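You operate a simulated robot arm through the tools that you are given. There is no shell and no other tool.

You are at the controls of a simulated robot arm. One attempt, no reset.

Task
Level the stirrer stand by its two bubbles, then stir the cup even.
Fine: free the yellow lever, turn both foot wheels, lock again; dial as set; switch off.

Only the result counts: the job must be done as asked and must still hold three seconds after the hand-in. Knocking over, shifting, dropping, spilling or breaking anything else fails it.

Robot
A 7-joint arm with a two-finger parallel gripper, fixed in place. Base frame: the origin is on the floor under the middle of its stand, x ahead of it, y to its left, z up; the work surface is at about z = 880. Readings come in mm, degrees, newtons and seconds.
It reaches about 1247 mm from its shoulder. Its first joint turns from -132.0 to 132.0 degrees. Payload 3.91 kg.
Tool frame: the origin (TCP) lies between the finger pads and is the grasp point; the fingertips stand 30 mm ahead of it; z points along the fingers, y is the line along which they close. The gripper opens to 110 mm. The fingers are 20 mm wide and 10 mm thick; the gripper's body (48 by 112 mm) begins 55 mm behind the TCP.
Orientation is told as [roll, pitch, yaw] about the base's x, y, z axes, in that order, counted from this pose: with the fingers straight down and closing along the base's y, the tool's x points along the base's -x, its y along +y and its z along -z.

Tools
- The arm moves only by the tool drive_tool. Its argument "increments" is a list of rows, each an object (a shift or turn left out is 0, a gripper value left out holds the last) with "jaw": the opening, from 0 (shut) to 1 (fully open); "offset": the shift along the tool's x, y, z in mm, a list of three; "dr": the turn, a rotation vector about the tool's x, y, z in degrees, a list of three. In form: [{"jaw": jaw, "offset": [dx, dy, dz], "dr": [rx, ry, rz]}, ...]. A call has 1 to 20 rows; each row is the pose to reach, as a shift and turn from the pose commanded when the call began, along the tool's axes at that moment. A row lasts 0.2 s, in which the tool goes at most 50 mm and 8.6 degrees; a call with a longer step from one row to the next is refused whole, and so is a gripper value outside its range. Where a pose cannot be reached the arm comes as near as it can. A force on the tool above 40 N (or 10 N above the force at the start of the call, whichever is more), or a blocked arm, ends the call early, and 0.2 s more pass. The fingers move at their own pace (about 108 mm/s each) and stop on an object; they squeeze with about 32 N. The grip force told is the motor's: it shows also when the fingers shut on nothing. Time passes only in rows, and 0.2 s behind the last, so rows that repeat a pose let the fingers close. The reply holds the time, the measured pose of the TCP, the force on the tool along the base axes, the opening and the grip force, in the units named above and with some noise, with the torque about the TCP (base axes, N m) and any sound that the robot's microphone picked up.
- Cameras (640 x 400 px; columns grow to the right, rows downward): "scene" is fixed at [401.2, 502, 1620.6]; the picture's right is [-0.71, -0.71, 0.00], its down [-0.62, 0.62, -0.47] and it looks along [0.34, -0.34, -0.88] (base axes); focal length 314 px, centre (320, 200). "wrist" rides on the gripper at [72, 17, -103] in the tool frame; the picture's right is [-0.23, 0.97, 0.00], its down [-0.76, -0.18, -0.62] and it looks along [-0.61, -0.14, 0.78] (tool axes); focal length 222 px, centre (320, 200). There is no depth. A picture from a camera that has moved, and an enlarged one, comes with that camera's place and axes in the base frame and with its lens.
- capture(camera): a new picture of that camera. The clock stands still meanwhile.
- close_up(camera, box): a new picture of the part [left, top, right, bottom] of that camera's present view, enlarged. The clock stands still meanwhile.
- hand_in(): hands the job in; it is judged then, once.

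Places have to be worked out from the pictures, the camera data and where the tool is seen. Open the gripper and draw the arm clear of the work before you hand the job in, unless the task says otherwise.

The tools are called after ">>>" as name(argument=value, ...) on one line, values as JSON. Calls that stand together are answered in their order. drive_tool: Moves the arm, as the interface text tells. Its arguments: {"type":"object","properties":{"increments":{"type":"array","items":{"type":"object","properties":{"jaw":{"type":"number"},"offset":{"type":"array","items":{"type":"number"}},"dr":{"type":"array","items":{"type":"number"}}}}}},"required":["increments"]} The other tools are called the same way: capture (camera) takes a picture; close_up (camera, box) takes an enlarged picture of a part of a camera's view; hand_in () hands the job in.

At the start:

```text
t: 0.0
ee_pos: [526.1, 197.7, 1187.1]
tool_rot: [0.0, 0.0, 0.0]
wrist_force: [-0.4, 0.5, 0.6]
torque: [0.02, 0.04, 0.0]
grip_width: 109.8
gripper_force: 0.1
```

scene: 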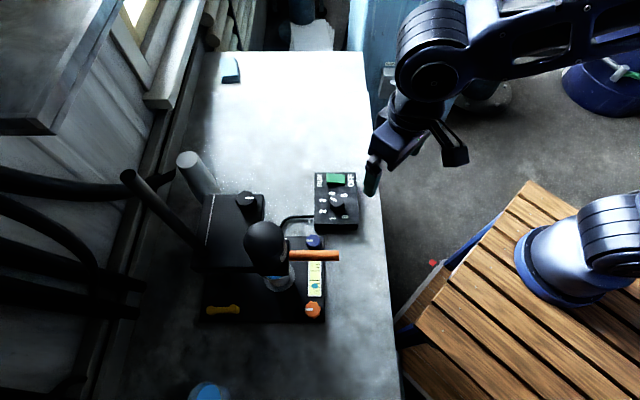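
wrist: 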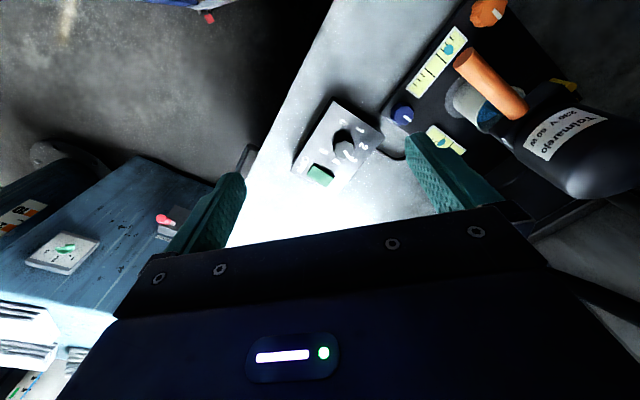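

I start by looking closer at the stirrer stand, its bubbles, wheels, lever and the control box.

>>> close_up(camera="scene", box=[180, 150, 380, 340])

>>> close_up(camera="scene", box=[270, 220, 350, 330])

>>> close_up(camera="scene", box=[300, 160, 370, 240])

>>> close_up(camera="wrist", box=[280, 0, 600, 200])

```text
2.11 times, centred on (280, 245) of scene
camera zoom: at [401.2, 502.0, 1620.6], right [-0.71, -0.71, 0.0], down [-0.62, 0.62, -0.47], along [0.34, -0.34, -0.88], focal length 660 px, centre (404, 105)
```

zoom: 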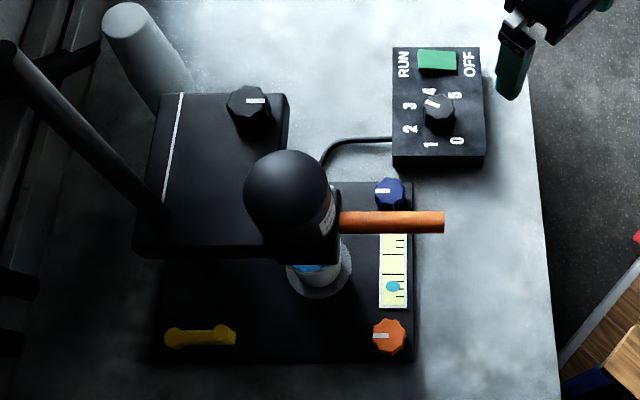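

```text
3.64 times, centred on (310, 275) of scene
camera zoom: at [401.2, 502.0, 1620.6], right [-0.71, -0.71, 0.0], down [-0.62, 0.62, -0.47], along [0.34, -0.34, -0.88], focal length 1140 px, centre (356, -73)
```

zoom: 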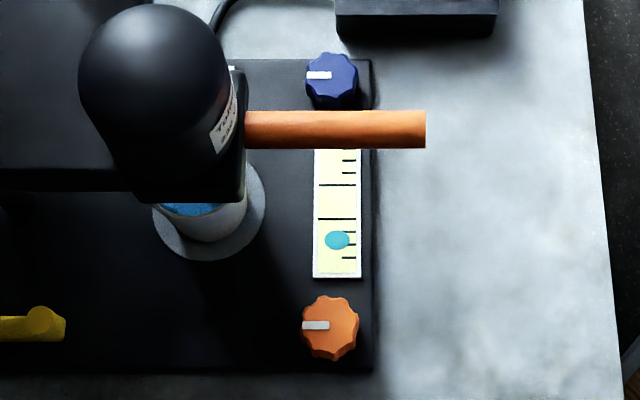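

```text
5.00 times, centred on (335, 200) of scene
camera zoom: at [401.2, 502.0, 1620.6], right [-0.71, -0.71, 0.0], down [-0.62, 0.62, -0.47], along [0.34, -0.34, -0.88], focal length 1568 px, centre (245, 200)
```

zoom: 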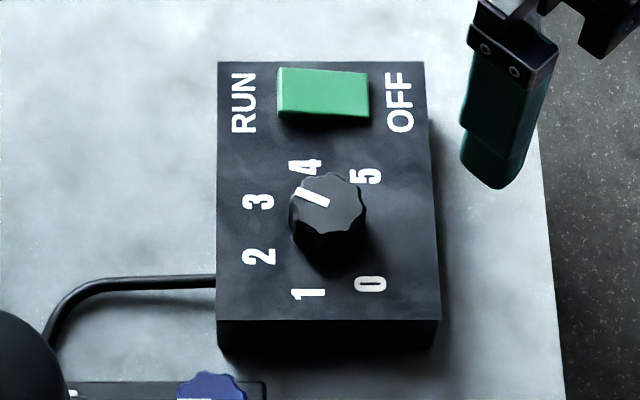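

```text
2.00 times, centred on (440, 100) of wrist
camera zoom: at [452.7, 214.0, 1289.5], right [0.23, 0.97, 0.0], down [0.76, -0.18, 0.62], along [0.61, -0.14, -0.78], focal length 444 px, centre (80, 400)
```

zoom: 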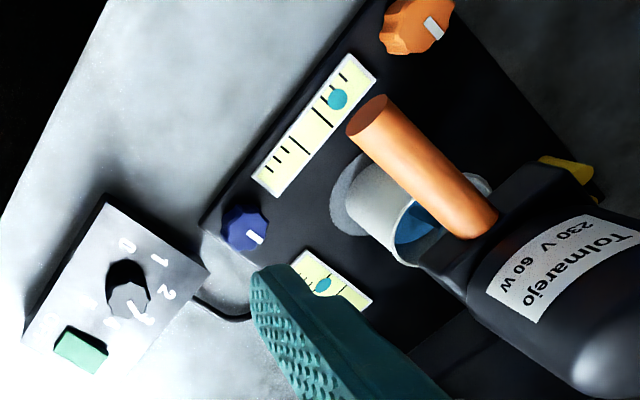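

The stand sits at about 45° to the base, with the blue wheel near (607,317), the orange near (496,429), and the yellow lever near (635,569). I move the arm back and to the left, well clear of the head, to look with the wrist camera.

>>> drive_tool(increments=[{"jaw": 1, "offset": [30, 30, -10]}, {"offset": [60, 60, -20]}, {"offset": [90, 100, -30]}, {"offset": [110, 140, -40]}, {"offset": [130, 180, -40]}, {"offset": [150, 220, -40]}, {"offset": [160, 260, -40]}, {"offset": [165, 285, -40]}, {"offset": [165, 285, -40]}])

>>> capture(camera="wrist")

>>> capture(camera="scene")

```text
refused: row 3 steps farther than a row can; nothing moved
```

```text
taken
camera wrist: at [452.7, 214.0, 1289.5], right [0.23, 0.97, 0.0], down [0.76, -0.18, 0.62], along [0.61, -0.14, -0.78], focal length 222 px, centre (320, 200)
```

wrist: 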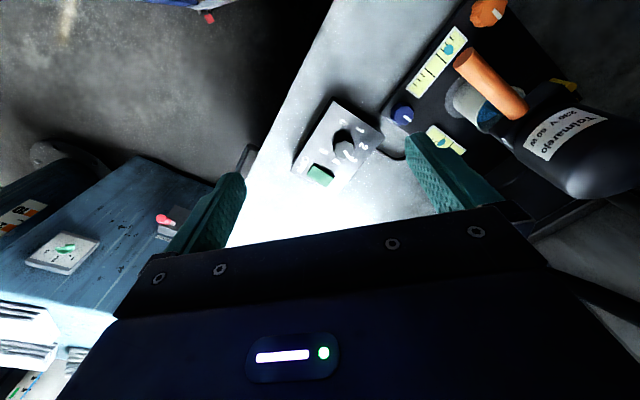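

```text
taken
```

scene: 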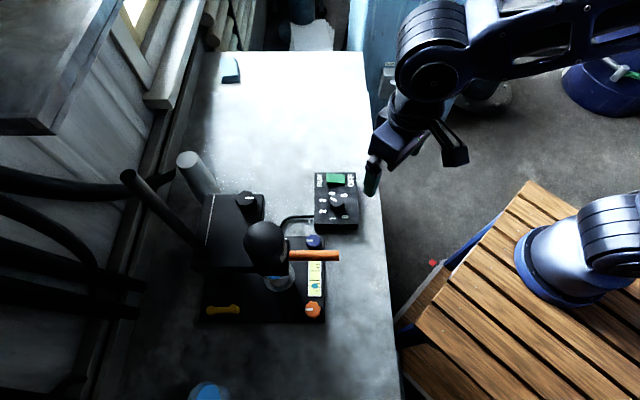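

The call was refused for step size; I repeat it with steps below 50 mm.

>>> drive_tool(increments=[{"jaw": 1, "offset": [30, 30, -10]}, {"offset": [60, 60, -20]}, {"offset": [85, 95, -30]}, {"offset": [105, 135, -40]}, {"offset": [125, 175, -40]}, {"offset": [145, 215, -40]}, {"offset": [160, 255, -40]}, {"offset": [165, 285, -40]}, {"offset": [165, 285, -40]}])

>>> capture(camera="wrist")

>>> capture(camera="scene")

```text
t: 2.0
ee_pos: [360.1, 483.2, 1228.2]
tool_rot: [0.0, 0.0, 0.1]
wrist_force: [-0.4, -0.2, 0.3]
torque: [0.04, -0.02, -0.03]
grip_width: 110.2
gripper_force: 0.0
```

```text
taken
camera wrist: at [286.0, 498.7, 1331.1], right [0.23, 0.97, 0.0], down [0.76, -0.18, 0.62], along [0.61, -0.14, -0.78], focal length 222 px, centre (320, 200)
```

wrist: 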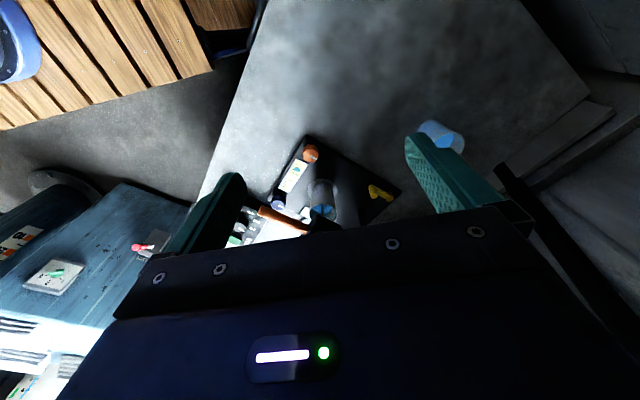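

```text
taken
```

scene: 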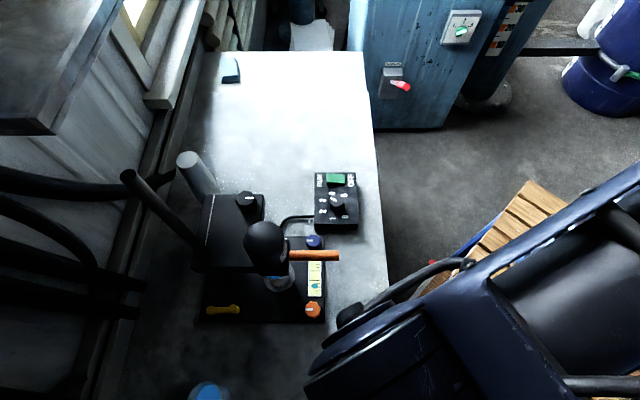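

The orange wheel triangulates well to about (494,430). I zoom into the wrist view to see the lever, the wheels and the vials.

>>> close_up(camera="wrist", box=[230, 120, 410, 250])

>>> close_up(camera="wrist", box=[350, 165, 410, 215])

>>> close_up(camera="scene", box=[195, 290, 265, 330])

>>> close_up(camera="scene", box=[110, 130, 300, 280])

```text
3.08 times, centred on (320, 185) of wrist
camera zoom: at [286.0, 498.7, 1331.1], right [0.23, 0.97, 0.0], down [0.76, -0.18, 0.62], along [0.61, -0.14, -0.78], focal length 684 px, centre (320, 246)
```

zoom: 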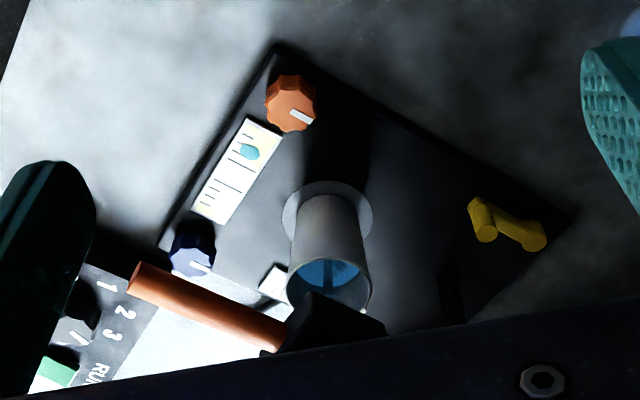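

```text
8.00 times, centred on (380, 190) of wrist
camera zoom: at [286.0, 498.7, 1331.1], right [0.23, 0.97, 0.0], down [0.76, -0.18, 0.62], along [0.61, -0.14, -0.78], focal length 1777 px, centre (-160, 280)
```

zoom: 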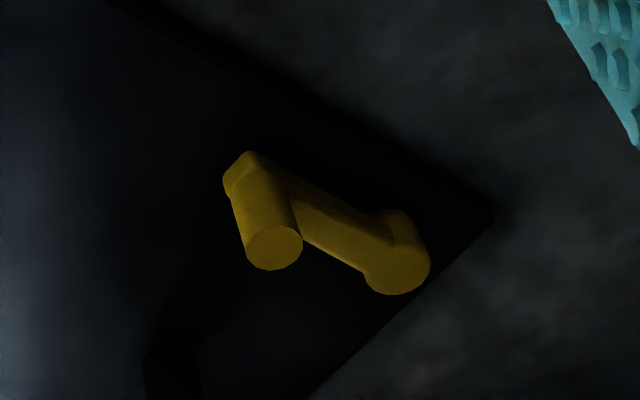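

```text
9.14 times, centred on (230, 310) of scene
camera zoom: at [401.2, 502.0, 1620.6], right [-0.71, -0.71, 0.0], down [-0.62, 0.62, -0.47], along [0.34, -0.34, -0.88], focal length 2867 px, centre (1143, -806)
```

zoom: 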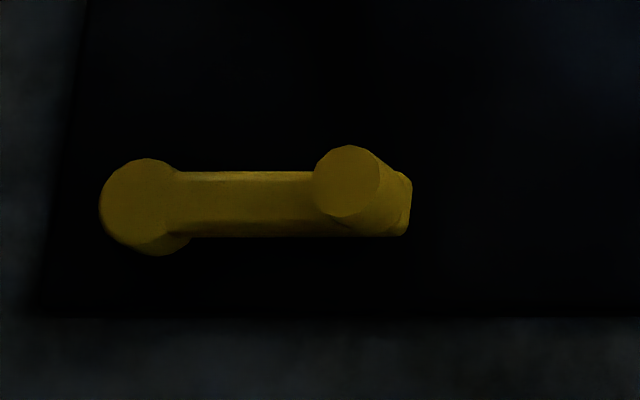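

```text
2.67 times, centred on (205, 205) of scene
camera zoom: at [401.2, 502.0, 1620.6], right [-0.71, -0.71, 0.0], down [-0.62, 0.62, -0.47], along [0.34, -0.34, -0.88], focal length 836 px, centre (627, 187)
```

zoom: 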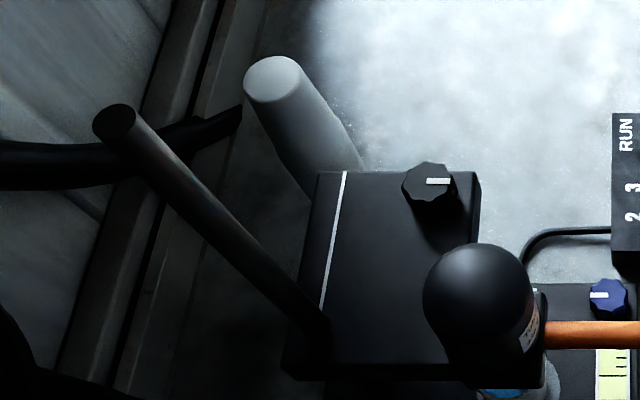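

The lever looks like a crank with its pivot near (650,587,911) and an upright knob near (616,549,931). I tilt the tool forward to see the head, column and carriage from the side.

>>> drive_tool(increments=[{"offset": [0, -10, 0], "dr": [0, -8, 0]}, {"offset": [0, -20, 0], "dr": [0, -16, 0]}, {"offset": [0, -30, 0], "dr": [0, -24, 0]}, {"offset": [0, -40, 0], "dr": [0, -30, 0]}, {"offset": [0, -40, 0], "dr": [0, -30, 0]}])

>>> capture(camera="wrist")

```text
t: 3.2
ee_pos: [361.2, 443.2, 1226.1]
tool_rot: [0.0, -30.1, 0.1]
wrist_force: [0.2, -0.2, -0.1]
torque: [-0.01, 0.02, 0.0]
grip_width: 110.5
gripper_force: 0.1
```

```text
taken
camera wrist: at [245.5, 459.7, 1279.5], right [0.2, 0.97, 0.11], down [0.35, -0.18, 0.92], along [0.92, -0.14, -0.37], focal length 222 px, centre (320, 200)
```

wrist: 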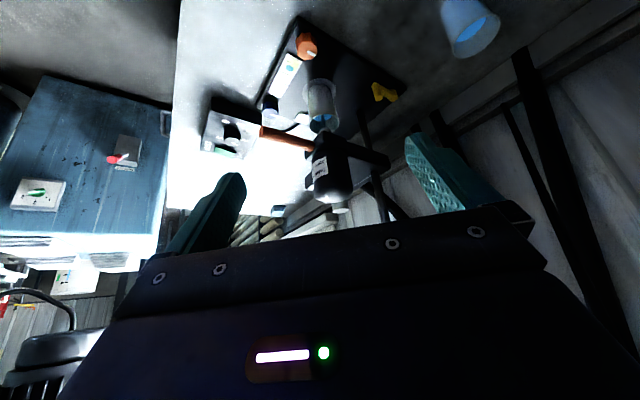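

The stand now shows from the front (the picture is upside-down). I zoom in on it.

>>> close_up(camera="wrist", box=[190, 10, 420, 220])

>>> close_up(camera="wrist", box=[190, 100, 270, 160])

>>> close_up(camera="wrist", box=[290, 60, 350, 150])

>>> close_up(camera="wrist", box=[250, 20, 340, 120])

```text
1.90 times, centred on (305, 115) of wrist
camera zoom: at [245.5, 459.7, 1279.5], right [0.2, 0.97, 0.11], down [0.35, -0.18, 0.92], along [0.92, -0.14, -0.37], focal length 423 px, centre (349, 362)
```

zoom: 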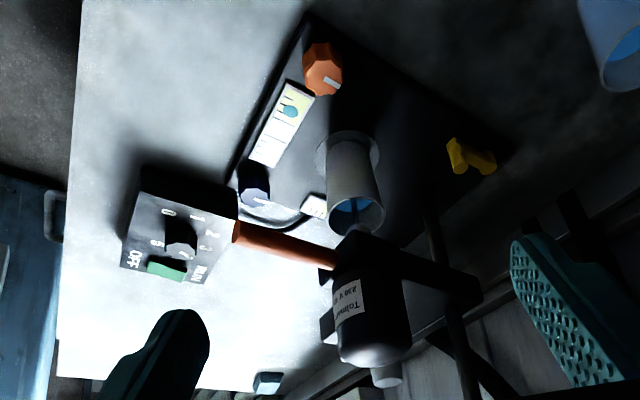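

```text
6.67 times, centred on (230, 130) of wrist
camera zoom: at [245.5, 459.7, 1279.5], right [0.2, 0.97, 0.11], down [0.35, -0.18, 0.92], along [0.92, -0.14, -0.37], focal length 1481 px, centre (920, 667)
```

zoom: 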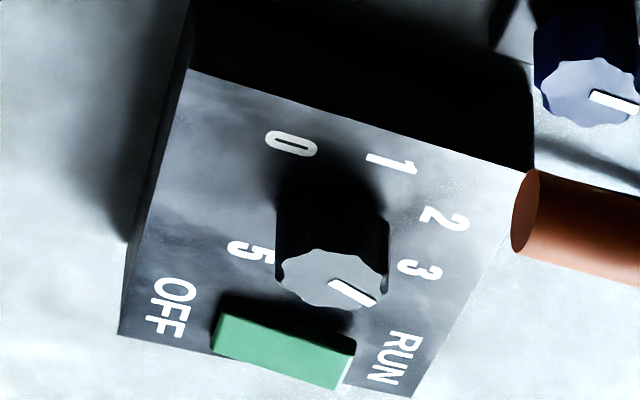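

```text
4.44 times, centred on (320, 105) of wrist
camera zoom: at [245.5, 459.7, 1279.5], right [0.2, 0.97, 0.11], down [0.35, -0.18, 0.92], along [0.92, -0.14, -0.37], focal length 987 px, centre (320, 622)
```

zoom: 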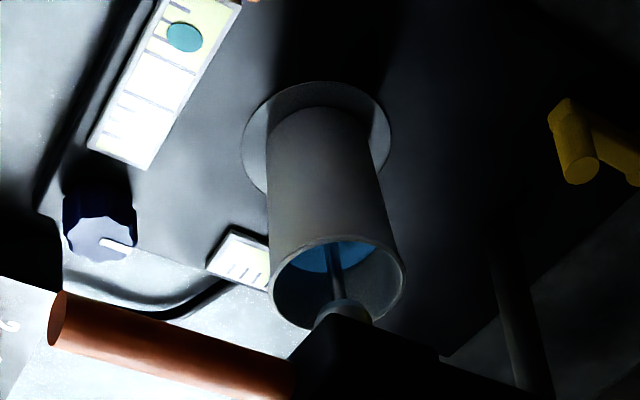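

```text
4.00 times, centred on (295, 70) of wrist
camera zoom: at [245.5, 459.7, 1279.5], right [0.2, 0.97, 0.11], down [0.35, -0.18, 0.92], along [0.92, -0.14, -0.37], focal length 888 px, centre (420, 720)
```

zoom: 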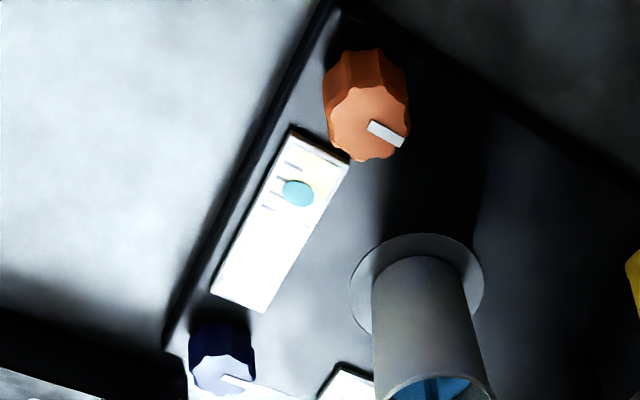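

Now I know the layout: head over the cup, its carriage going back to the pole near (700,525), and the bubble of the front vial near the orange end. I untilt the tool and fly above the lever at a 45° yaw to see it closely.

>>> drive_tool(increments=[{"dr": [0, 8, 0]}, {"dr": [0, 16, 0]}, {"dr": [0, 24, 0]}, {"dr": [0, 30, 0]}, {"dr": [0, 30, 0]}])

>>> drive_tool(increments=[{"offset": [-36, 30, 0], "dr": [0, 0, 6]}, {"offset": [-72, 55, 0], "dr": [0, 0, 12]}, {"offset": [-108, 80, 0], "dr": [0, 0, 20]}, {"offset": [-144, 105, 0], "dr": [0, 0, 28]}, {"offset": [-180, 128, 0], "dr": [0, 0, 36]}, {"offset": [-215, 150, 5], "dr": [0, 0, 42]}, {"offset": [-245, 155, 30], "dr": [0, 0, 45]}, {"offset": [-249, 155, 60], "dr": [0, 0, 45]}, {"offset": [-249, 155, 60], "dr": [0, 0, 45]}])

>>> capture(camera="wrist")

>>> capture(camera="scene")

```text
t: 4.4
ee_pos: [361.1, 442.4, 1226.7]
tool_rot: [-0.1, 0.1, 0.1]
wrist_force: [-0.7, -0.1, -0.5]
torque: [0.01, 0.04, -0.01]
grip_width: 110.1
gripper_force: 0.1
```

```text
t: 6.4
ee_pos: [611.8, 596.0, 1168.4]
tool_rot: [0.0, -0.1, -45.0]
wrist_force: [-0.1, 0.4, 0.8]
torque: [-0.02, -0.04, -0.02]
grip_width: 110.0
gripper_force: 0.0
```

```text
taken
camera wrist: at [570.8, 659.3, 1270.4], right [0.85, 0.53, 0.0], down [0.41, -0.66, 0.62], along [0.33, -0.53, -0.78], focal length 222 px, centre (320, 200)
```

wrist: 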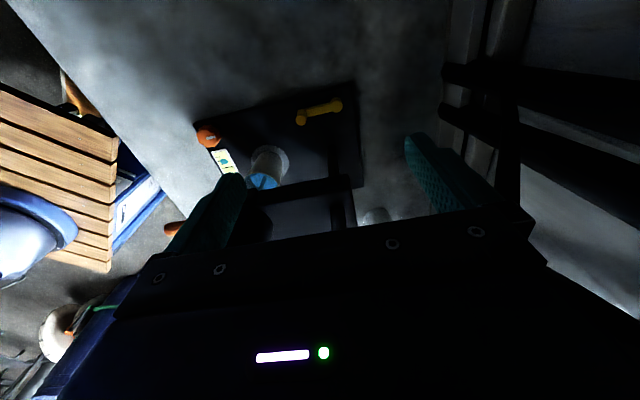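

```text
taken
```

scene: 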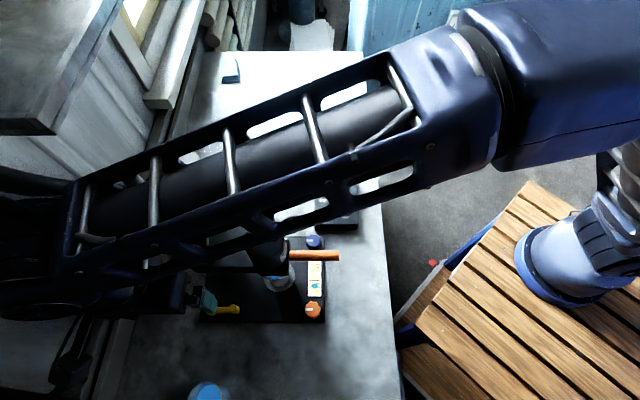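

>>> close_up(camera="wrist", box=[190, 70, 380, 240])

>>> close_up(camera="wrist", box=[280, 80, 370, 140])

>>> close_up(camera="wrist", box=[190, 120, 250, 190])

```text
2.35 times, centred on (285, 155) of wrist
camera zoom: at [570.8, 659.3, 1270.4], right [0.85, 0.53, 0.0], down [0.41, -0.66, 0.62], along [0.33, -0.53, -0.78], focal length 523 px, centre (402, 306)
```

zoom: 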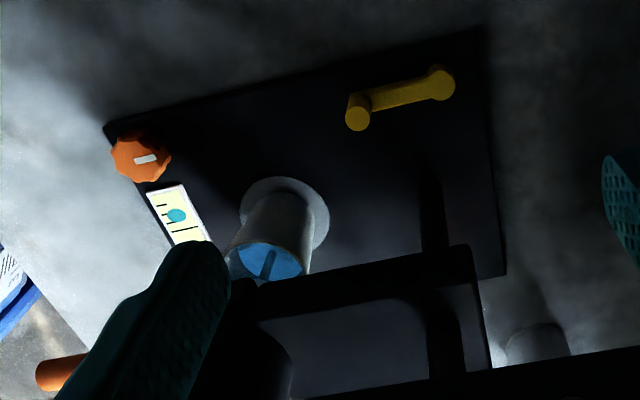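

```text
6.67 times, centred on (325, 110) of wrist
camera zoom: at [570.8, 659.3, 1270.4], right [0.85, 0.53, 0.0], down [0.41, -0.66, 0.62], along [0.33, -0.53, -0.78], focal length 1481 px, centre (287, 800)
```

zoom: 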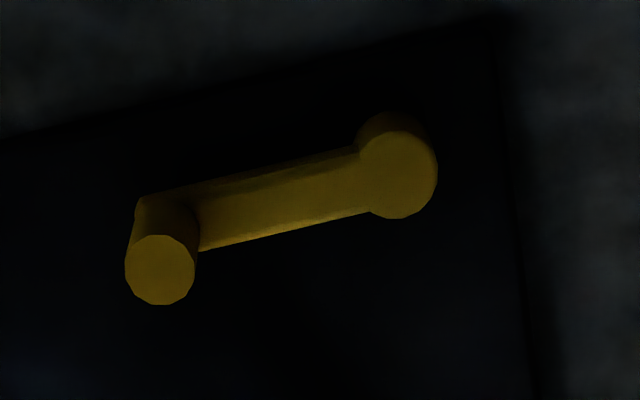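

```text
5.71 times, centred on (220, 155) of wrist
camera zoom: at [570.8, 659.3, 1270.4], right [0.85, 0.53, 0.0], down [0.41, -0.66, 0.62], along [0.33, -0.53, -0.78], focal length 1269 px, centre (891, 457)
```

zoom: 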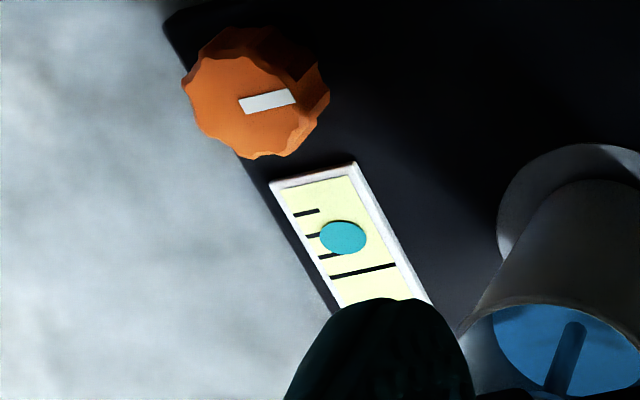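

I look closer at the carriage/pole region, as I need to know what stands near the lever.

>>> close_up(camera="wrist", box=[270, 130, 410, 235])

>>> close_up(camera="scene", box=[170, 250, 290, 330])

```text
3.81 times, centred on (340, 182) of wrist
camera zoom: at [570.8, 659.3, 1270.4], right [0.85, 0.53, 0.0], down [0.41, -0.66, 0.62], along [0.33, -0.53, -0.78], focal length 846 px, centre (244, 267)
```

zoom: 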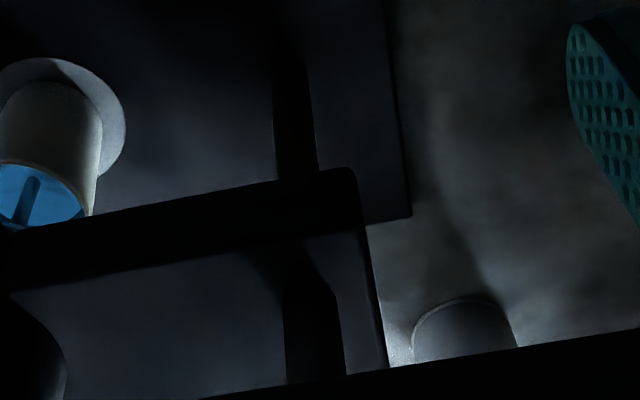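

```text
5.00 times, centred on (230, 290) of scene
camera zoom: at [401.2, 502.0, 1620.6], right [-0.71, -0.71, 0.0], down [-0.62, 0.62, -0.47], along [0.34, -0.34, -0.88], focal length 1568 px, centre (770, -250)
```

zoom: 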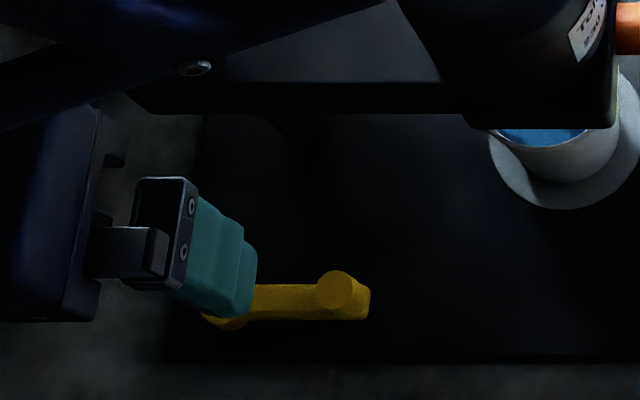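

The knob triangulates best to about (608,548) with its top near z=939, and the pivot to about (646,588,915); the carriage face is some 64 mm away. I descend above the knob with the gripper partly open, stopping short to check.

>>> drive_tool(increments=[{"jaw": 0.4, "offset": [-10, -12, 30]}, {"offset": [-22, -24, 70]}, {"offset": [-33.4, -36.4, 110]}, {"offset": [-33.4, -36.4, 150]}, {"offset": [-33.4, -36.4, 167]}, {"offset": [-33.4, -36.4, 167]}])

>>> capture(camera="wrist")

>>> close_up(camera="scene", box=[170, 230, 290, 330])

```text
t: 7.8
ee_pos: [608.0, 547.4, 1000.5]
tool_rot: [-0.1, 0.0, -44.9]
wrist_force: [-0.2, 0.4, -1.5]
torque: [0.01, -0.01, -0.01]
grip_width: 44.2
gripper_force: 0.0
```

```text
taken
camera wrist: at [567.9, 611.4, 1103.2], right [0.85, 0.53, 0.0], down [0.41, -0.66, 0.62], along [0.33, -0.53, -0.78], focal length 222 px, centre (320, 200)
```

wrist: 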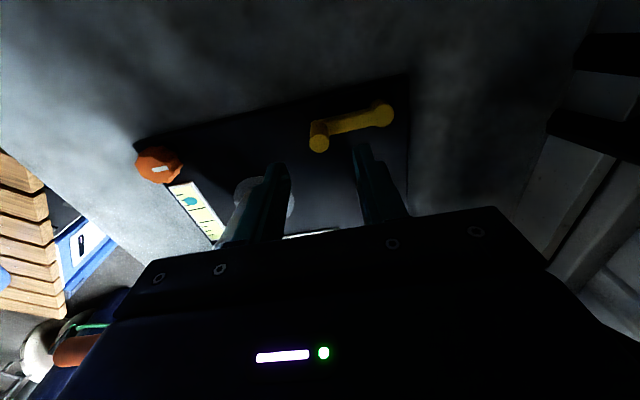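

```text
4.00 times, centred on (230, 280) of scene
camera zoom: at [401.2, 502.0, 1620.6], right [-0.71, -0.71, 0.0], down [-0.62, 0.62, -0.47], along [0.34, -0.34, -0.88], focal length 1254 px, centre (680, -120)
```

zoom: 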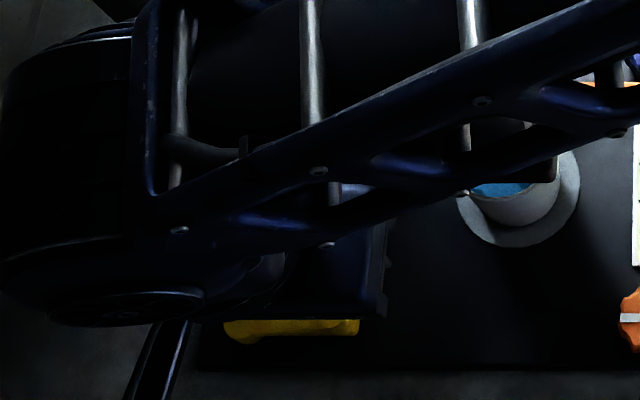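

I zoom on the knob and fingertips to check alignment before going further down.

>>> close_up(camera="wrist", box=[240, 80, 420, 230])

```text
2.67 times, centred on (330, 155) of wrist
camera zoom: at [567.9, 611.4, 1103.2], right [0.85, 0.53, 0.0], down [0.41, -0.66, 0.62], along [0.33, -0.53, -0.78], focal length 592 px, centre (293, 320)
```

zoom: 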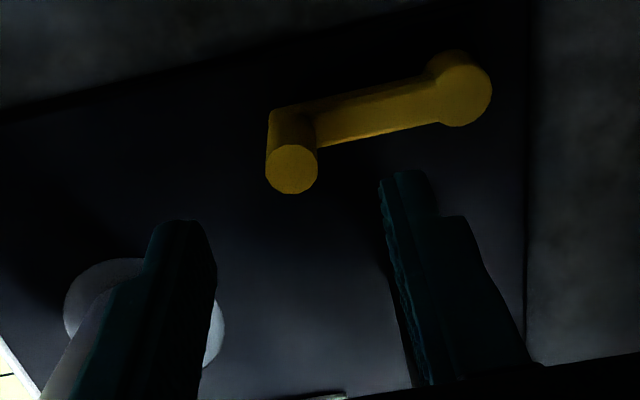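

The knob is at (607,548), directly under the TCP. I descend to TCP z≈951 (fingertips ≈921, above the lever arm) and close on the knob.

>>> drive_tool(increments=[{"jaw": 0.4, "offset": [0, -1, 15]}, {"offset": [0, -1, 30]}, {"offset": [0, -1, 40]}, {"offset": [0, -1, 48]}, {"offset": [0, -1, 48]}])

>>> close_up(camera="wrist", box=[240, 60, 440, 230])

```text
t: 9.0
ee_pos: [607.2, 548.0, 952.6]
tool_rot: [-0.1, 0.0, -44.9]
wrist_force: [0.8, -0.2, -0.7]
torque: [0.02, 0.0, 0.01]
grip_width: 44.1
gripper_force: 0.0
```

```text
2.35 times, centred on (340, 145) of wrist
camera zoom: at [567.6, 610.3, 1055.1], right [0.85, 0.53, 0.0], down [0.41, -0.66, 0.62], along [0.33, -0.53, -0.78], focal length 523 px, centre (273, 329)
```

zoom: 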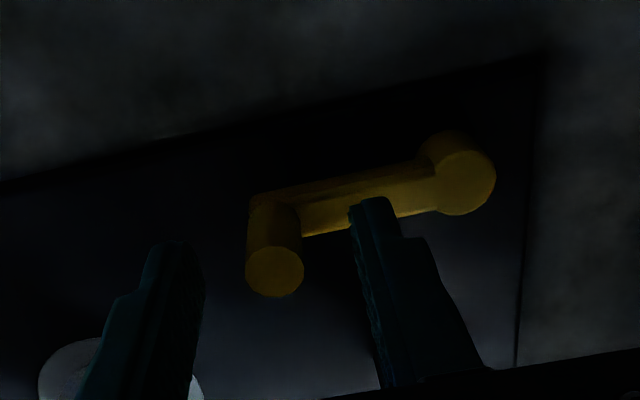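

The fingers straddle the knob well. I close on it, holding the pose.

>>> drive_tool(increments=[{"jaw": 0, "offset": [0, 0, 1]}, {"jaw": 0, "offset": [0, 0, 1]}, {"jaw": 0, "offset": [0, 0, 1]}])

>>> close_up(camera="wrist", box=[240, 60, 440, 230])

```text
t: 9.8
ee_pos: [608.4, 547.5, 950.7]
tool_rot: [0.1, 0.0, -45.0]
wrist_force: [5.6, 3.9, 7.8]
torque: [-0.01, -0.18, -0.07]
grip_width: 15.4
gripper_force: 44.6
```

```text
2.35 times, centred on (340, 145) of wrist
camera zoom: at [567.8, 610.7, 1054.6], right [0.85, 0.53, 0.0], down [0.41, -0.66, 0.62], along [0.33, -0.53, -0.78], focal length 523 px, centre (273, 329)
```

zoom: 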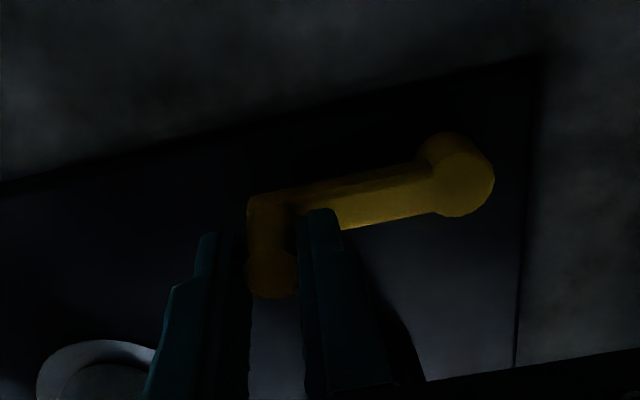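

The knob is gripped (15.4 mm). I test the outward turn by a few degrees about the pivot and watch the force.

>>> drive_tool(increments=[{"jaw": 0, "offset": [1.4, 0, 0], "dr": [0, 0, 1.5]}, {"offset": [2.9, 0, 0], "dr": [0, 0, 3]}, {"offset": [2.9, 0, 0], "dr": [0, 0, 3]}])

>>> close_up(camera="wrist", box=[240, 60, 440, 230])

```text
t: 10.6
ee_pos: [606.7, 550.0, 951.1]
tool_rot: [0.1, 0.1, -48.0]
wrist_force: [11.5, 10.1, 18.3]
torque: [0.02, -0.31, -0.01]
grip_width: 15.2
gripper_force: 45.5
```

```text
2.35 times, centred on (340, 145) of wrist
camera zoom: at [569.0, 614.7, 1054.6], right [0.88, 0.48, 0.0], down [0.38, -0.69, 0.62], along [0.3, -0.54, -0.78], focal length 523 px, centre (273, 329)
```

zoom: 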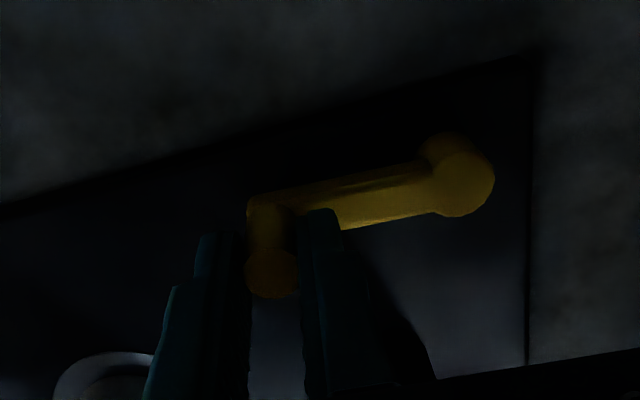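

The lever followed outward by 3° with almost no tangential force, but there is upward and radial load, so fingertips probably press on the lever arm. I raise slightly and shift toward the pivot while continuing to 6°.

>>> drive_tool(increments=[{"jaw": 0, "offset": [0, 0.5, -1], "dr": [0, 0, 0]}, {"offset": [0, 1, -2], "dr": [0, 0, 0]}, {"offset": [0, 1, -2], "dr": [0, 0, 0]}])

```text
t: 11.4
ee_pos: [605.6, 548.7, 951.8]
tool_rot: [-0.2, 0.0, -48.0]
wrist_force: [12.0, 9.2, 3.0]
torque: [0.52, -0.03, -0.05]
grip_width: 15.3
gripper_force: 44.9
```

The vertical load dropped; the radial pull remains about 15 N toward the pivot, so I shift 2 mm more toward it and turn on to 6°.

>>> drive_tool(increments=[{"jaw": 0, "offset": [0, 1, 0], "dr": [0, 0, 0]}, {"offset": [0, 2, 0], "dr": [0, 0, 0]}, {"offset": [2.8, 2.1, 0], "dr": [0, 0, 3]}, {"offset": [2.8, 2.1, 0], "dr": [0, 0, 3]}])

>>> close_up(camera="wrist", box=[240, 60, 440, 230])

```text
t: 12.4
ee_pos: [603.6, 552.9, 952.4]
tool_rot: [-0.2, 0.1, -51.0]
wrist_force: [-24.7, -20.1, -0.4]
torque: [-0.67, 0.15, 0.03]
grip_width: 15.3
gripper_force: 45.0
```

```text
2.35 times, centred on (340, 145) of wrist
camera zoom: at [570.3, 620.2, 1054.4], right [0.9, 0.44, 0.0], down [0.34, -0.7, 0.62], along [0.27, -0.56, -0.78], focal length 523 px, centre (273, 329)
```

zoom: 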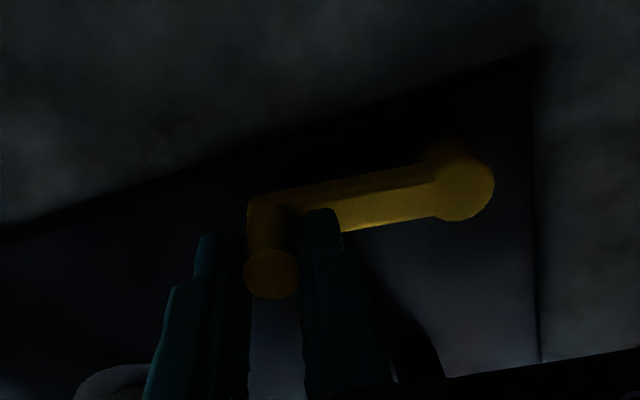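

The lever follows freely; now I overshot radially (−32 N), so I take back 1.4 mm and turn another 12° outward.

>>> drive_tool(increments=[{"jaw": 0, "offset": [0, -0.7, 0]}, {"offset": [0, -1.4, 0]}, {"offset": [3.84, -1.36, 0], "dr": [0, 0, 4]}, {"offset": [7.67, -1.06, 0], "dr": [0, 0, 8]}, {"offset": [11.46, -0.5, 0], "dr": [0, 0, 12]}, {"offset": [11.46, -0.5, 0], "dr": [0, 0, 12]}])

>>> close_up(camera="wrist", box=[240, 60, 440, 230])

```text
t: 13.8
ee_pos: [596.1, 561.9, 952.2]
tool_rot: [0.0, 0.0, -63.0]
wrist_force: [-7.0, -4.4, -28.2]
torque: [-0.24, 0.01, 0.03]
grip_width: 15.2
gripper_force: 44.7
```

```text
2.35 times, centred on (340, 145) of wrist
camera zoom: at [578.8, 634.5, 1054.6], right [0.97, 0.24, 0.0], down [0.19, -0.76, 0.62], along [0.15, -0.61, -0.78], focal length 523 px, centre (273, 329)
```

zoom: 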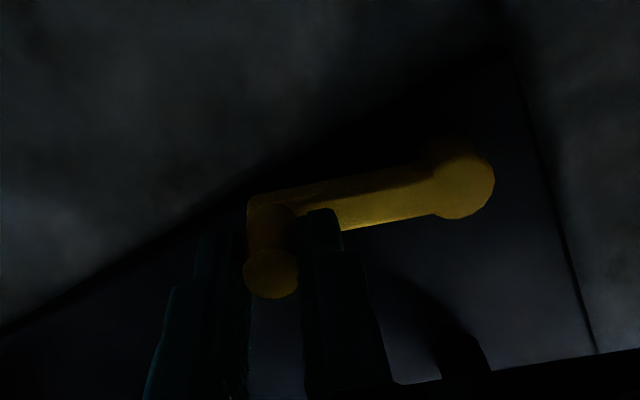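

The lever has turned 18° outward freely; the −28 N vertical suggests the tool sits about 1 mm high. I lower 1 mm and turn 16° further.

>>> drive_tool(increments=[{"jaw": 0, "offset": [0, 0, 0.7]}, {"offset": [0, 0.1, 1.2]}, {"offset": [3.84, 0.1, 1.4], "dr": [0, 0, 4]}, {"offset": [7.67, 0.4, 1.5], "dr": [0, 0, 8]}, {"offset": [11.46, 1.0, 1.6], "dr": [0, 0, 12]}, {"offset": [15.2, 1.8, 1.7], "dr": [0, 0, 16]}, {"offset": [15.2, 1.8, 1.7], "dr": [0, 0, 16]}])

>>> close_up(camera="wrist", box=[240, 60, 440, 230])

```text
t: 15.4
ee_pos: [591.9, 576.0, 950.4]
tool_rot: [0.1, 0.1, -79.0]
wrist_force: [-11.9, -0.5, -0.1]
torque: [0.07, 0.31, 0.08]
grip_width: 15.4
gripper_force: 45.4
```

```text
2.35 times, centred on (340, 145) of wrist
camera zoom: at [594.1, 651.2, 1054.9], right [1.0, -0.04, 0.0], down [-0.03, -0.78, 0.62], along [-0.02, -0.62, -0.78], focal length 523 px, centre (273, 329)
```

zoom: 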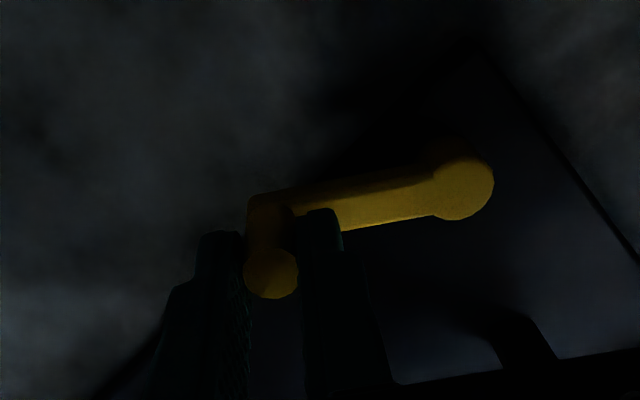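

34° turned so far with small forces. I go on outward another 20°, watching for a stop.

>>> drive_tool(increments=[{"jaw": 0, "offset": [3.84, -0.4, 0], "dr": [0, 0, 4]}, {"offset": [7.67, -0.1, 0], "dr": [0, 0, 8]}, {"offset": [11.46, 0.5, 0], "dr": [0, 0, 12]}, {"offset": [15.2, 1.3, 0], "dr": [0, 0, 16]}, {"offset": [18.9, 2.4, 0], "dr": [0, 0, 20]}, {"offset": [18.9, 2.4, 0], "dr": [0, 0, 20]}])

>>> close_up(camera="wrist", box=[240, 60, 440, 230])

```text
t: 16.8
ee_pos: [591.1, 594.6, 950.6]
tool_rot: [0.1, 0.2, -99.0]
wrist_force: [6.0, 1.7, 18.5]
torque: [0.25, -0.1, 0.13]
grip_width: 15.0
gripper_force: 45.2
```

```text
2.35 times, centred on (340, 145) of wrist
camera zoom: at [618.9, 663.9, 1054.9], right [0.93, -0.38, 0.0], down [-0.3, -0.73, 0.62], along [-0.23, -0.58, -0.78], focal length 523 px, centre (273, 329)
```

zoom: 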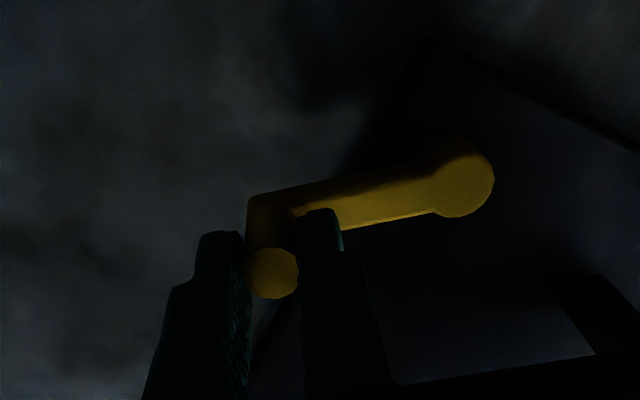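

54° and still free. I raise 0.8 mm and continue 20° further.

>>> drive_tool(increments=[{"jaw": 0, "offset": [3.84, 0.2, -0.8], "dr": [0, 0, 4]}, {"offset": [7.67, 0.5, -0.8], "dr": [0, 0, 8]}, {"offset": [11.46, 1.1, -0.8], "dr": [0, 0, 12]}, {"offset": [15.2, 1.9, -0.8], "dr": [0, 0, 16]}, {"offset": [18.9, 3.0, -0.8], "dr": [0, 0, 20]}, {"offset": [18.9, 3.0, -0.8], "dr": [0, 0, 20]}])

>>> close_up(camera="wrist", box=[240, 60, 440, 230])

>>> capture(camera="scene")

```text
t: 18.2
ee_pos: [596.2, 610.5, 951.1]
tool_rot: [0.0, -0.2, -119.0]
wrist_force: [-12.2, -32.8, 9.8]
torque: [-0.88, 0.34, 0.01]
grip_width: 15.1
gripper_force: 44.9
```

```text
2.35 times, centred on (340, 145) of wrist
camera zoom: at [645.9, 666.4, 1054.3], right [0.74, -0.67, 0.0], down [-0.52, -0.58, 0.63], along [-0.42, -0.46, -0.78], focal length 523 px, centre (273, 329)
```

zoom: 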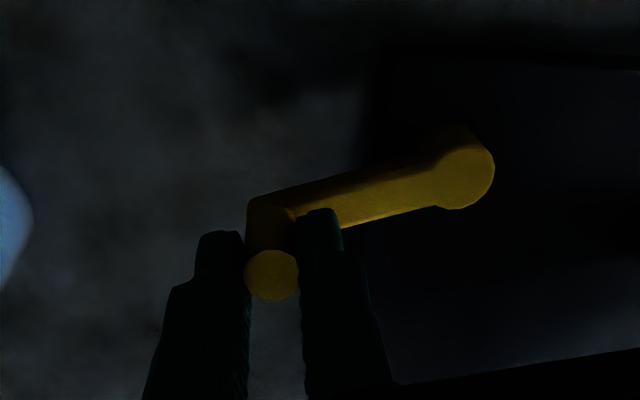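

```text
taken
```

scene: 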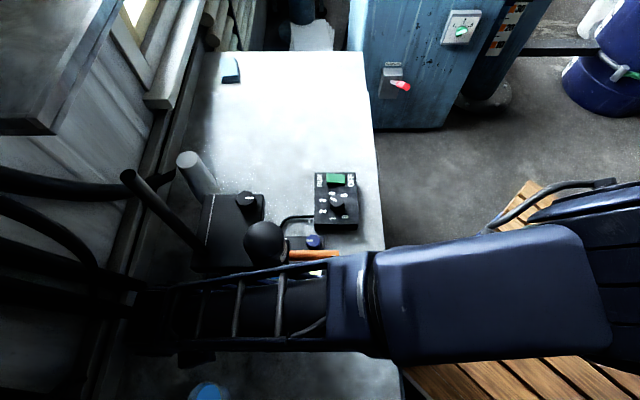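

At 74° a tangential push-back of about 35 N shows the stop was reached. I back off 1.5°, open the fingers and lift straight up.

>>> drive_tool(increments=[{"jaw": 0, "offset": [-1.4, 0, 0], "dr": [0, 0, -1.5]}, {"jaw": 0.3, "offset": [-1.4, 0, 0], "dr": [0, 0, -1.5]}, {"jaw": 0.4, "offset": [-1.4, 0, 0], "dr": [0, 0, -1.5]}, {"offset": [-1.4, 0, -10], "dr": [0, 0, -1.5]}, {"offset": [-1.4, 0, -40], "dr": [0, 0, -1.5]}, {"offset": [-1.4, 0, -80], "dr": [0, 0, -1.5]}, {"offset": [-1.4, 0, -80], "dr": [0, 0, -1.5]}])

>>> capture(camera="wrist")

```text
t: 19.8
ee_pos: [595.8, 611.4, 1032.2]
tool_rot: [-0.1, 0.1, -117.7]
wrist_force: [0.7, -0.5, 0.3]
torque: [-0.01, 0.02, 0.04]
grip_width: 44.3
gripper_force: 0.1
```

```text
taken
camera wrist: at [643.3, 668.2, 1135.4], right [0.76, -0.65, 0.0], down [-0.51, -0.59, 0.62], along [-0.41, -0.47, -0.78], focal length 222 px, centre (320, 200)
```

wrist: 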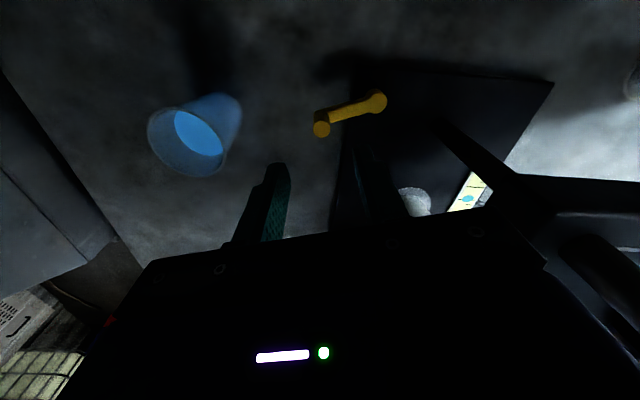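

The lever now stands outward, so it should be freed. The orange wheel is near (493,433) with its top around z≈916; I fly over it with yaw −45° (gripper body parallel to the handle) and open the fingers.

>>> drive_tool(increments=[{"jaw": 0.5, "offset": [-22, -1, -4], "dr": [0, 0, -8]}, {"offset": [-45, -2, -8], "dr": [0, 0, -16]}, {"offset": [-68, -3, -8], "dr": [0, 0, -24]}, {"offset": [-91, -4, -8], "dr": [0, 0, -32]}, {"offset": [-114, -5, -8], "dr": [0, 0, -40]}, {"offset": [-137, -6, -8], "dr": [0, 0, -48]}, {"offset": [-160, -7, -8], "dr": [0, 0, -56]}, {"offset": [-183, -8, -8], "dr": [0, 0, -64]}, {"offset": [-205.7, -8.8, -8], "dr": [0, 0, -72.5]}, {"offset": [-205.7, -8.8, -8], "dr": [0, 0, -72.5]}])

>>> capture(camera="wrist")

>>> capture(camera="scene")

```text
t: 22.0
ee_pos: [493.7, 434.4, 1041.2]
tool_rot: [0.0, -0.1, -44.9]
wrist_force: [0.3, 0.3, 0.5]
torque: [-0.01, -0.02, 0.05]
grip_width: 55.2
gripper_force: 0.1
```

```text
taken
camera wrist: at [453.7, 497.8, 1143.0], right [0.85, 0.53, 0.0], down [0.41, -0.66, 0.62], along [0.33, -0.53, -0.78], focal length 222 px, centre (320, 200)
```

wrist: 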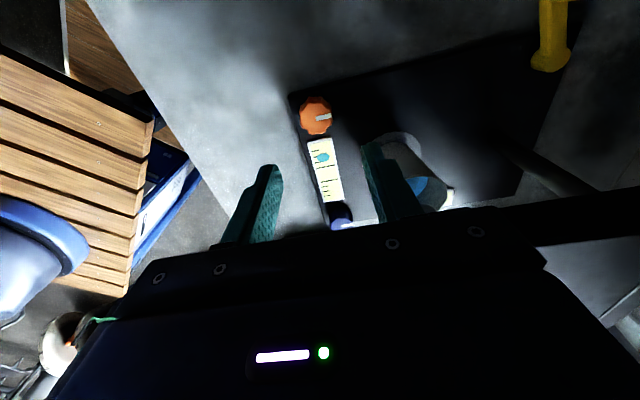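

```text
taken
```

scene: 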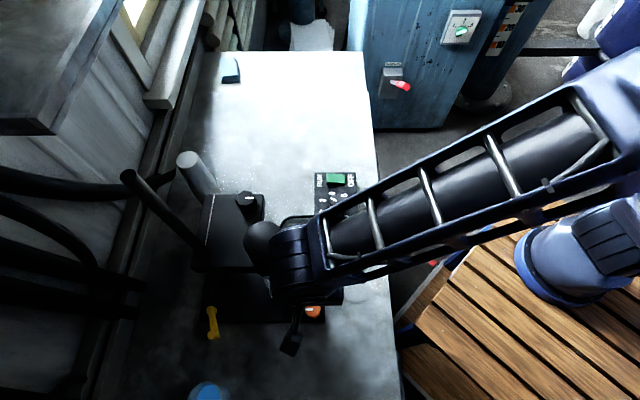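

The lever is seen outward, and from here the wrist camera sees the orange wheel and front vial well. I zoom in.

>>> close_up(camera="wrist", box=[270, 80, 400, 230])

>>> close_up(camera="wrist", box=[290, 130, 360, 230])

```text
2.67 times, centred on (335, 155) of wrist
camera zoom: at [453.7, 497.8, 1143.0], right [0.85, 0.53, 0.0], down [0.41, -0.66, 0.62], along [0.33, -0.53, -0.78], focal length 592 px, centre (280, 320)
```

zoom: 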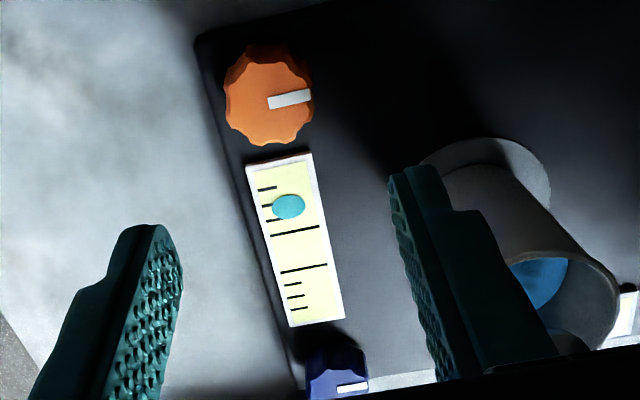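

```text
4.00 times, centred on (325, 180) of wrist
camera zoom: at [453.7, 497.8, 1143.0], right [0.85, 0.53, 0.0], down [0.41, -0.66, 0.62], along [0.33, -0.53, -0.78], focal length 888 px, centre (300, 280)
```

zoom: 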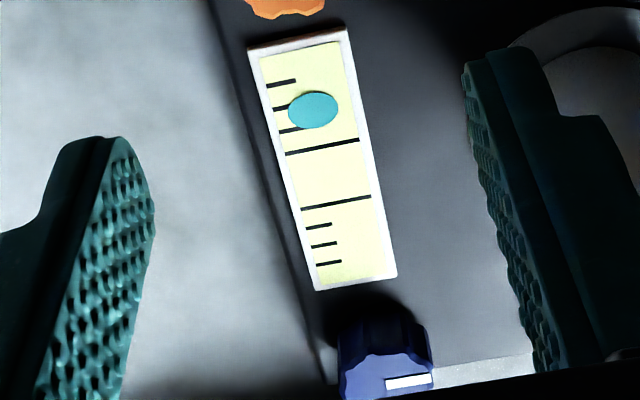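

Bubble A sits near the second tick at the orange end. The orange wheel's centre works out at about (490,430); I descend above it to TCP z≈965 and recheck.

>>> drive_tool(increments=[{"jaw": 0.5, "offset": [0, -2, 25]}, {"offset": [0, -4, 50]}, {"offset": [0, -4.9, 75]}, {"offset": [0, -4.9, 75]}])

>>> capture(camera="wrist")

>>> close_up(camera="wrist", box=[230, 80, 410, 230])

```text
t: 23.0
ee_pos: [490.6, 431.0, 964.4]
tool_rot: [-0.2, 0.0, -45.0]
wrist_force: [0.7, 0.1, -0.4]
torque: [0.0, 0.0, -0.01]
grip_width: 55.0
gripper_force: 0.1
```

```text
taken
camera wrist: at [451.2, 494.1, 1068.4], right [0.85, 0.53, 0.0], down [0.41, -0.66, 0.62], along [0.33, -0.53, -0.78], focal length 222 px, centre (320, 200)
```

wrist: 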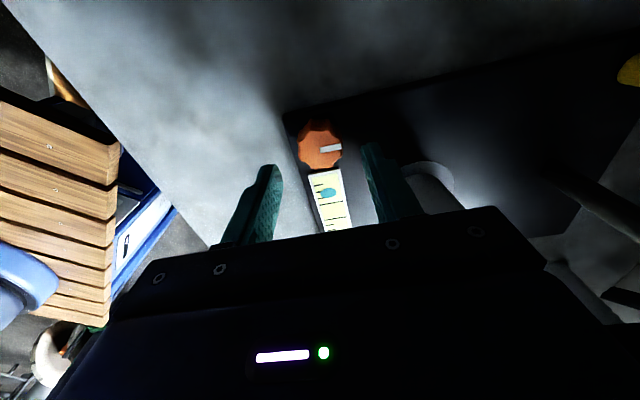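

```text
2.67 times, centred on (320, 155) of wrist
camera zoom: at [451.2, 494.1, 1068.4], right [0.85, 0.53, 0.0], down [0.41, -0.66, 0.62], along [0.33, -0.53, -0.78], focal length 592 px, centre (320, 320)
```

zoom: 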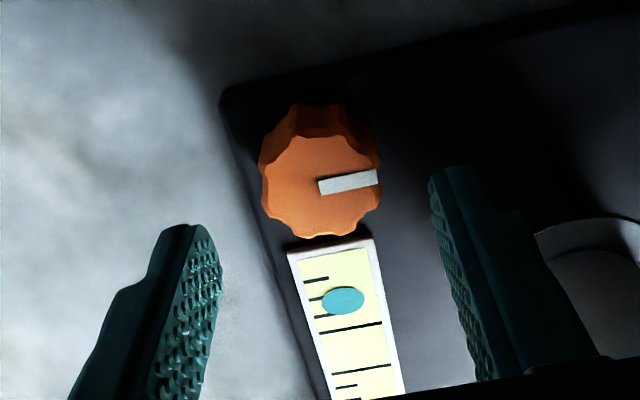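

The wheel centre is confirmed at about (490,430). I descend to TCP z≈930 (fingertips about 900) and close on the wheel.

>>> drive_tool(increments=[{"jaw": 0.5, "offset": [0, 0, 12]}, {"offset": [0, 0, 24]}, {"offset": [0, 0, 31]}, {"offset": [0, 0, 35]}, {"offset": [0, 0, 35]}])

>>> drive_tool(increments=[{"jaw": 0, "offset": [0, 0, 0]}, {"jaw": 0, "offset": [0, 0, 0]}])

>>> close_up(camera="wrist", box=[230, 80, 410, 230])

```text
t: 24.2
ee_pos: [491.1, 431.6, 930.7]
tool_rot: [-0.1, 0.0, -44.9]
wrist_force: [0.1, 0.1, -1.0]
torque: [0.01, 0.0, 0.0]
grip_width: 55.1
gripper_force: 0.0
```

```text
t: 24.8
ee_pos: [490.7, 431.7, 930.7]
tool_rot: [0.0, 0.0, -44.9]
wrist_force: [3.3, 3.3, -2.3]
torque: [0.13, -0.15, 0.0]
grip_width: 32.1
gripper_force: 45.0
```

```text
2.67 times, centred on (320, 155) of wrist
camera zoom: at [451.5, 493.9, 1033.0], right [0.85, 0.53, 0.0], down [0.41, -0.66, 0.62], along [0.33, -0.53, -0.78], focal length 592 px, centre (320, 320)
```

zoom: 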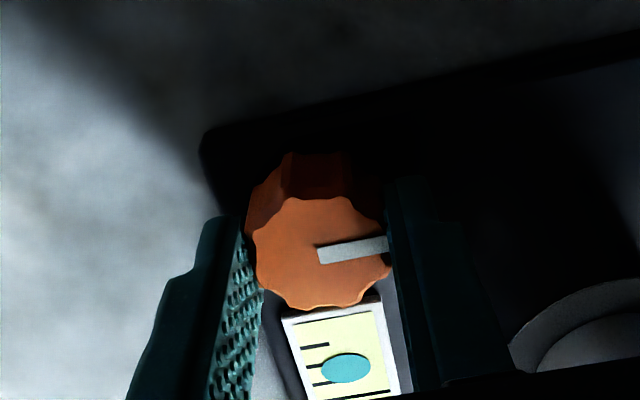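

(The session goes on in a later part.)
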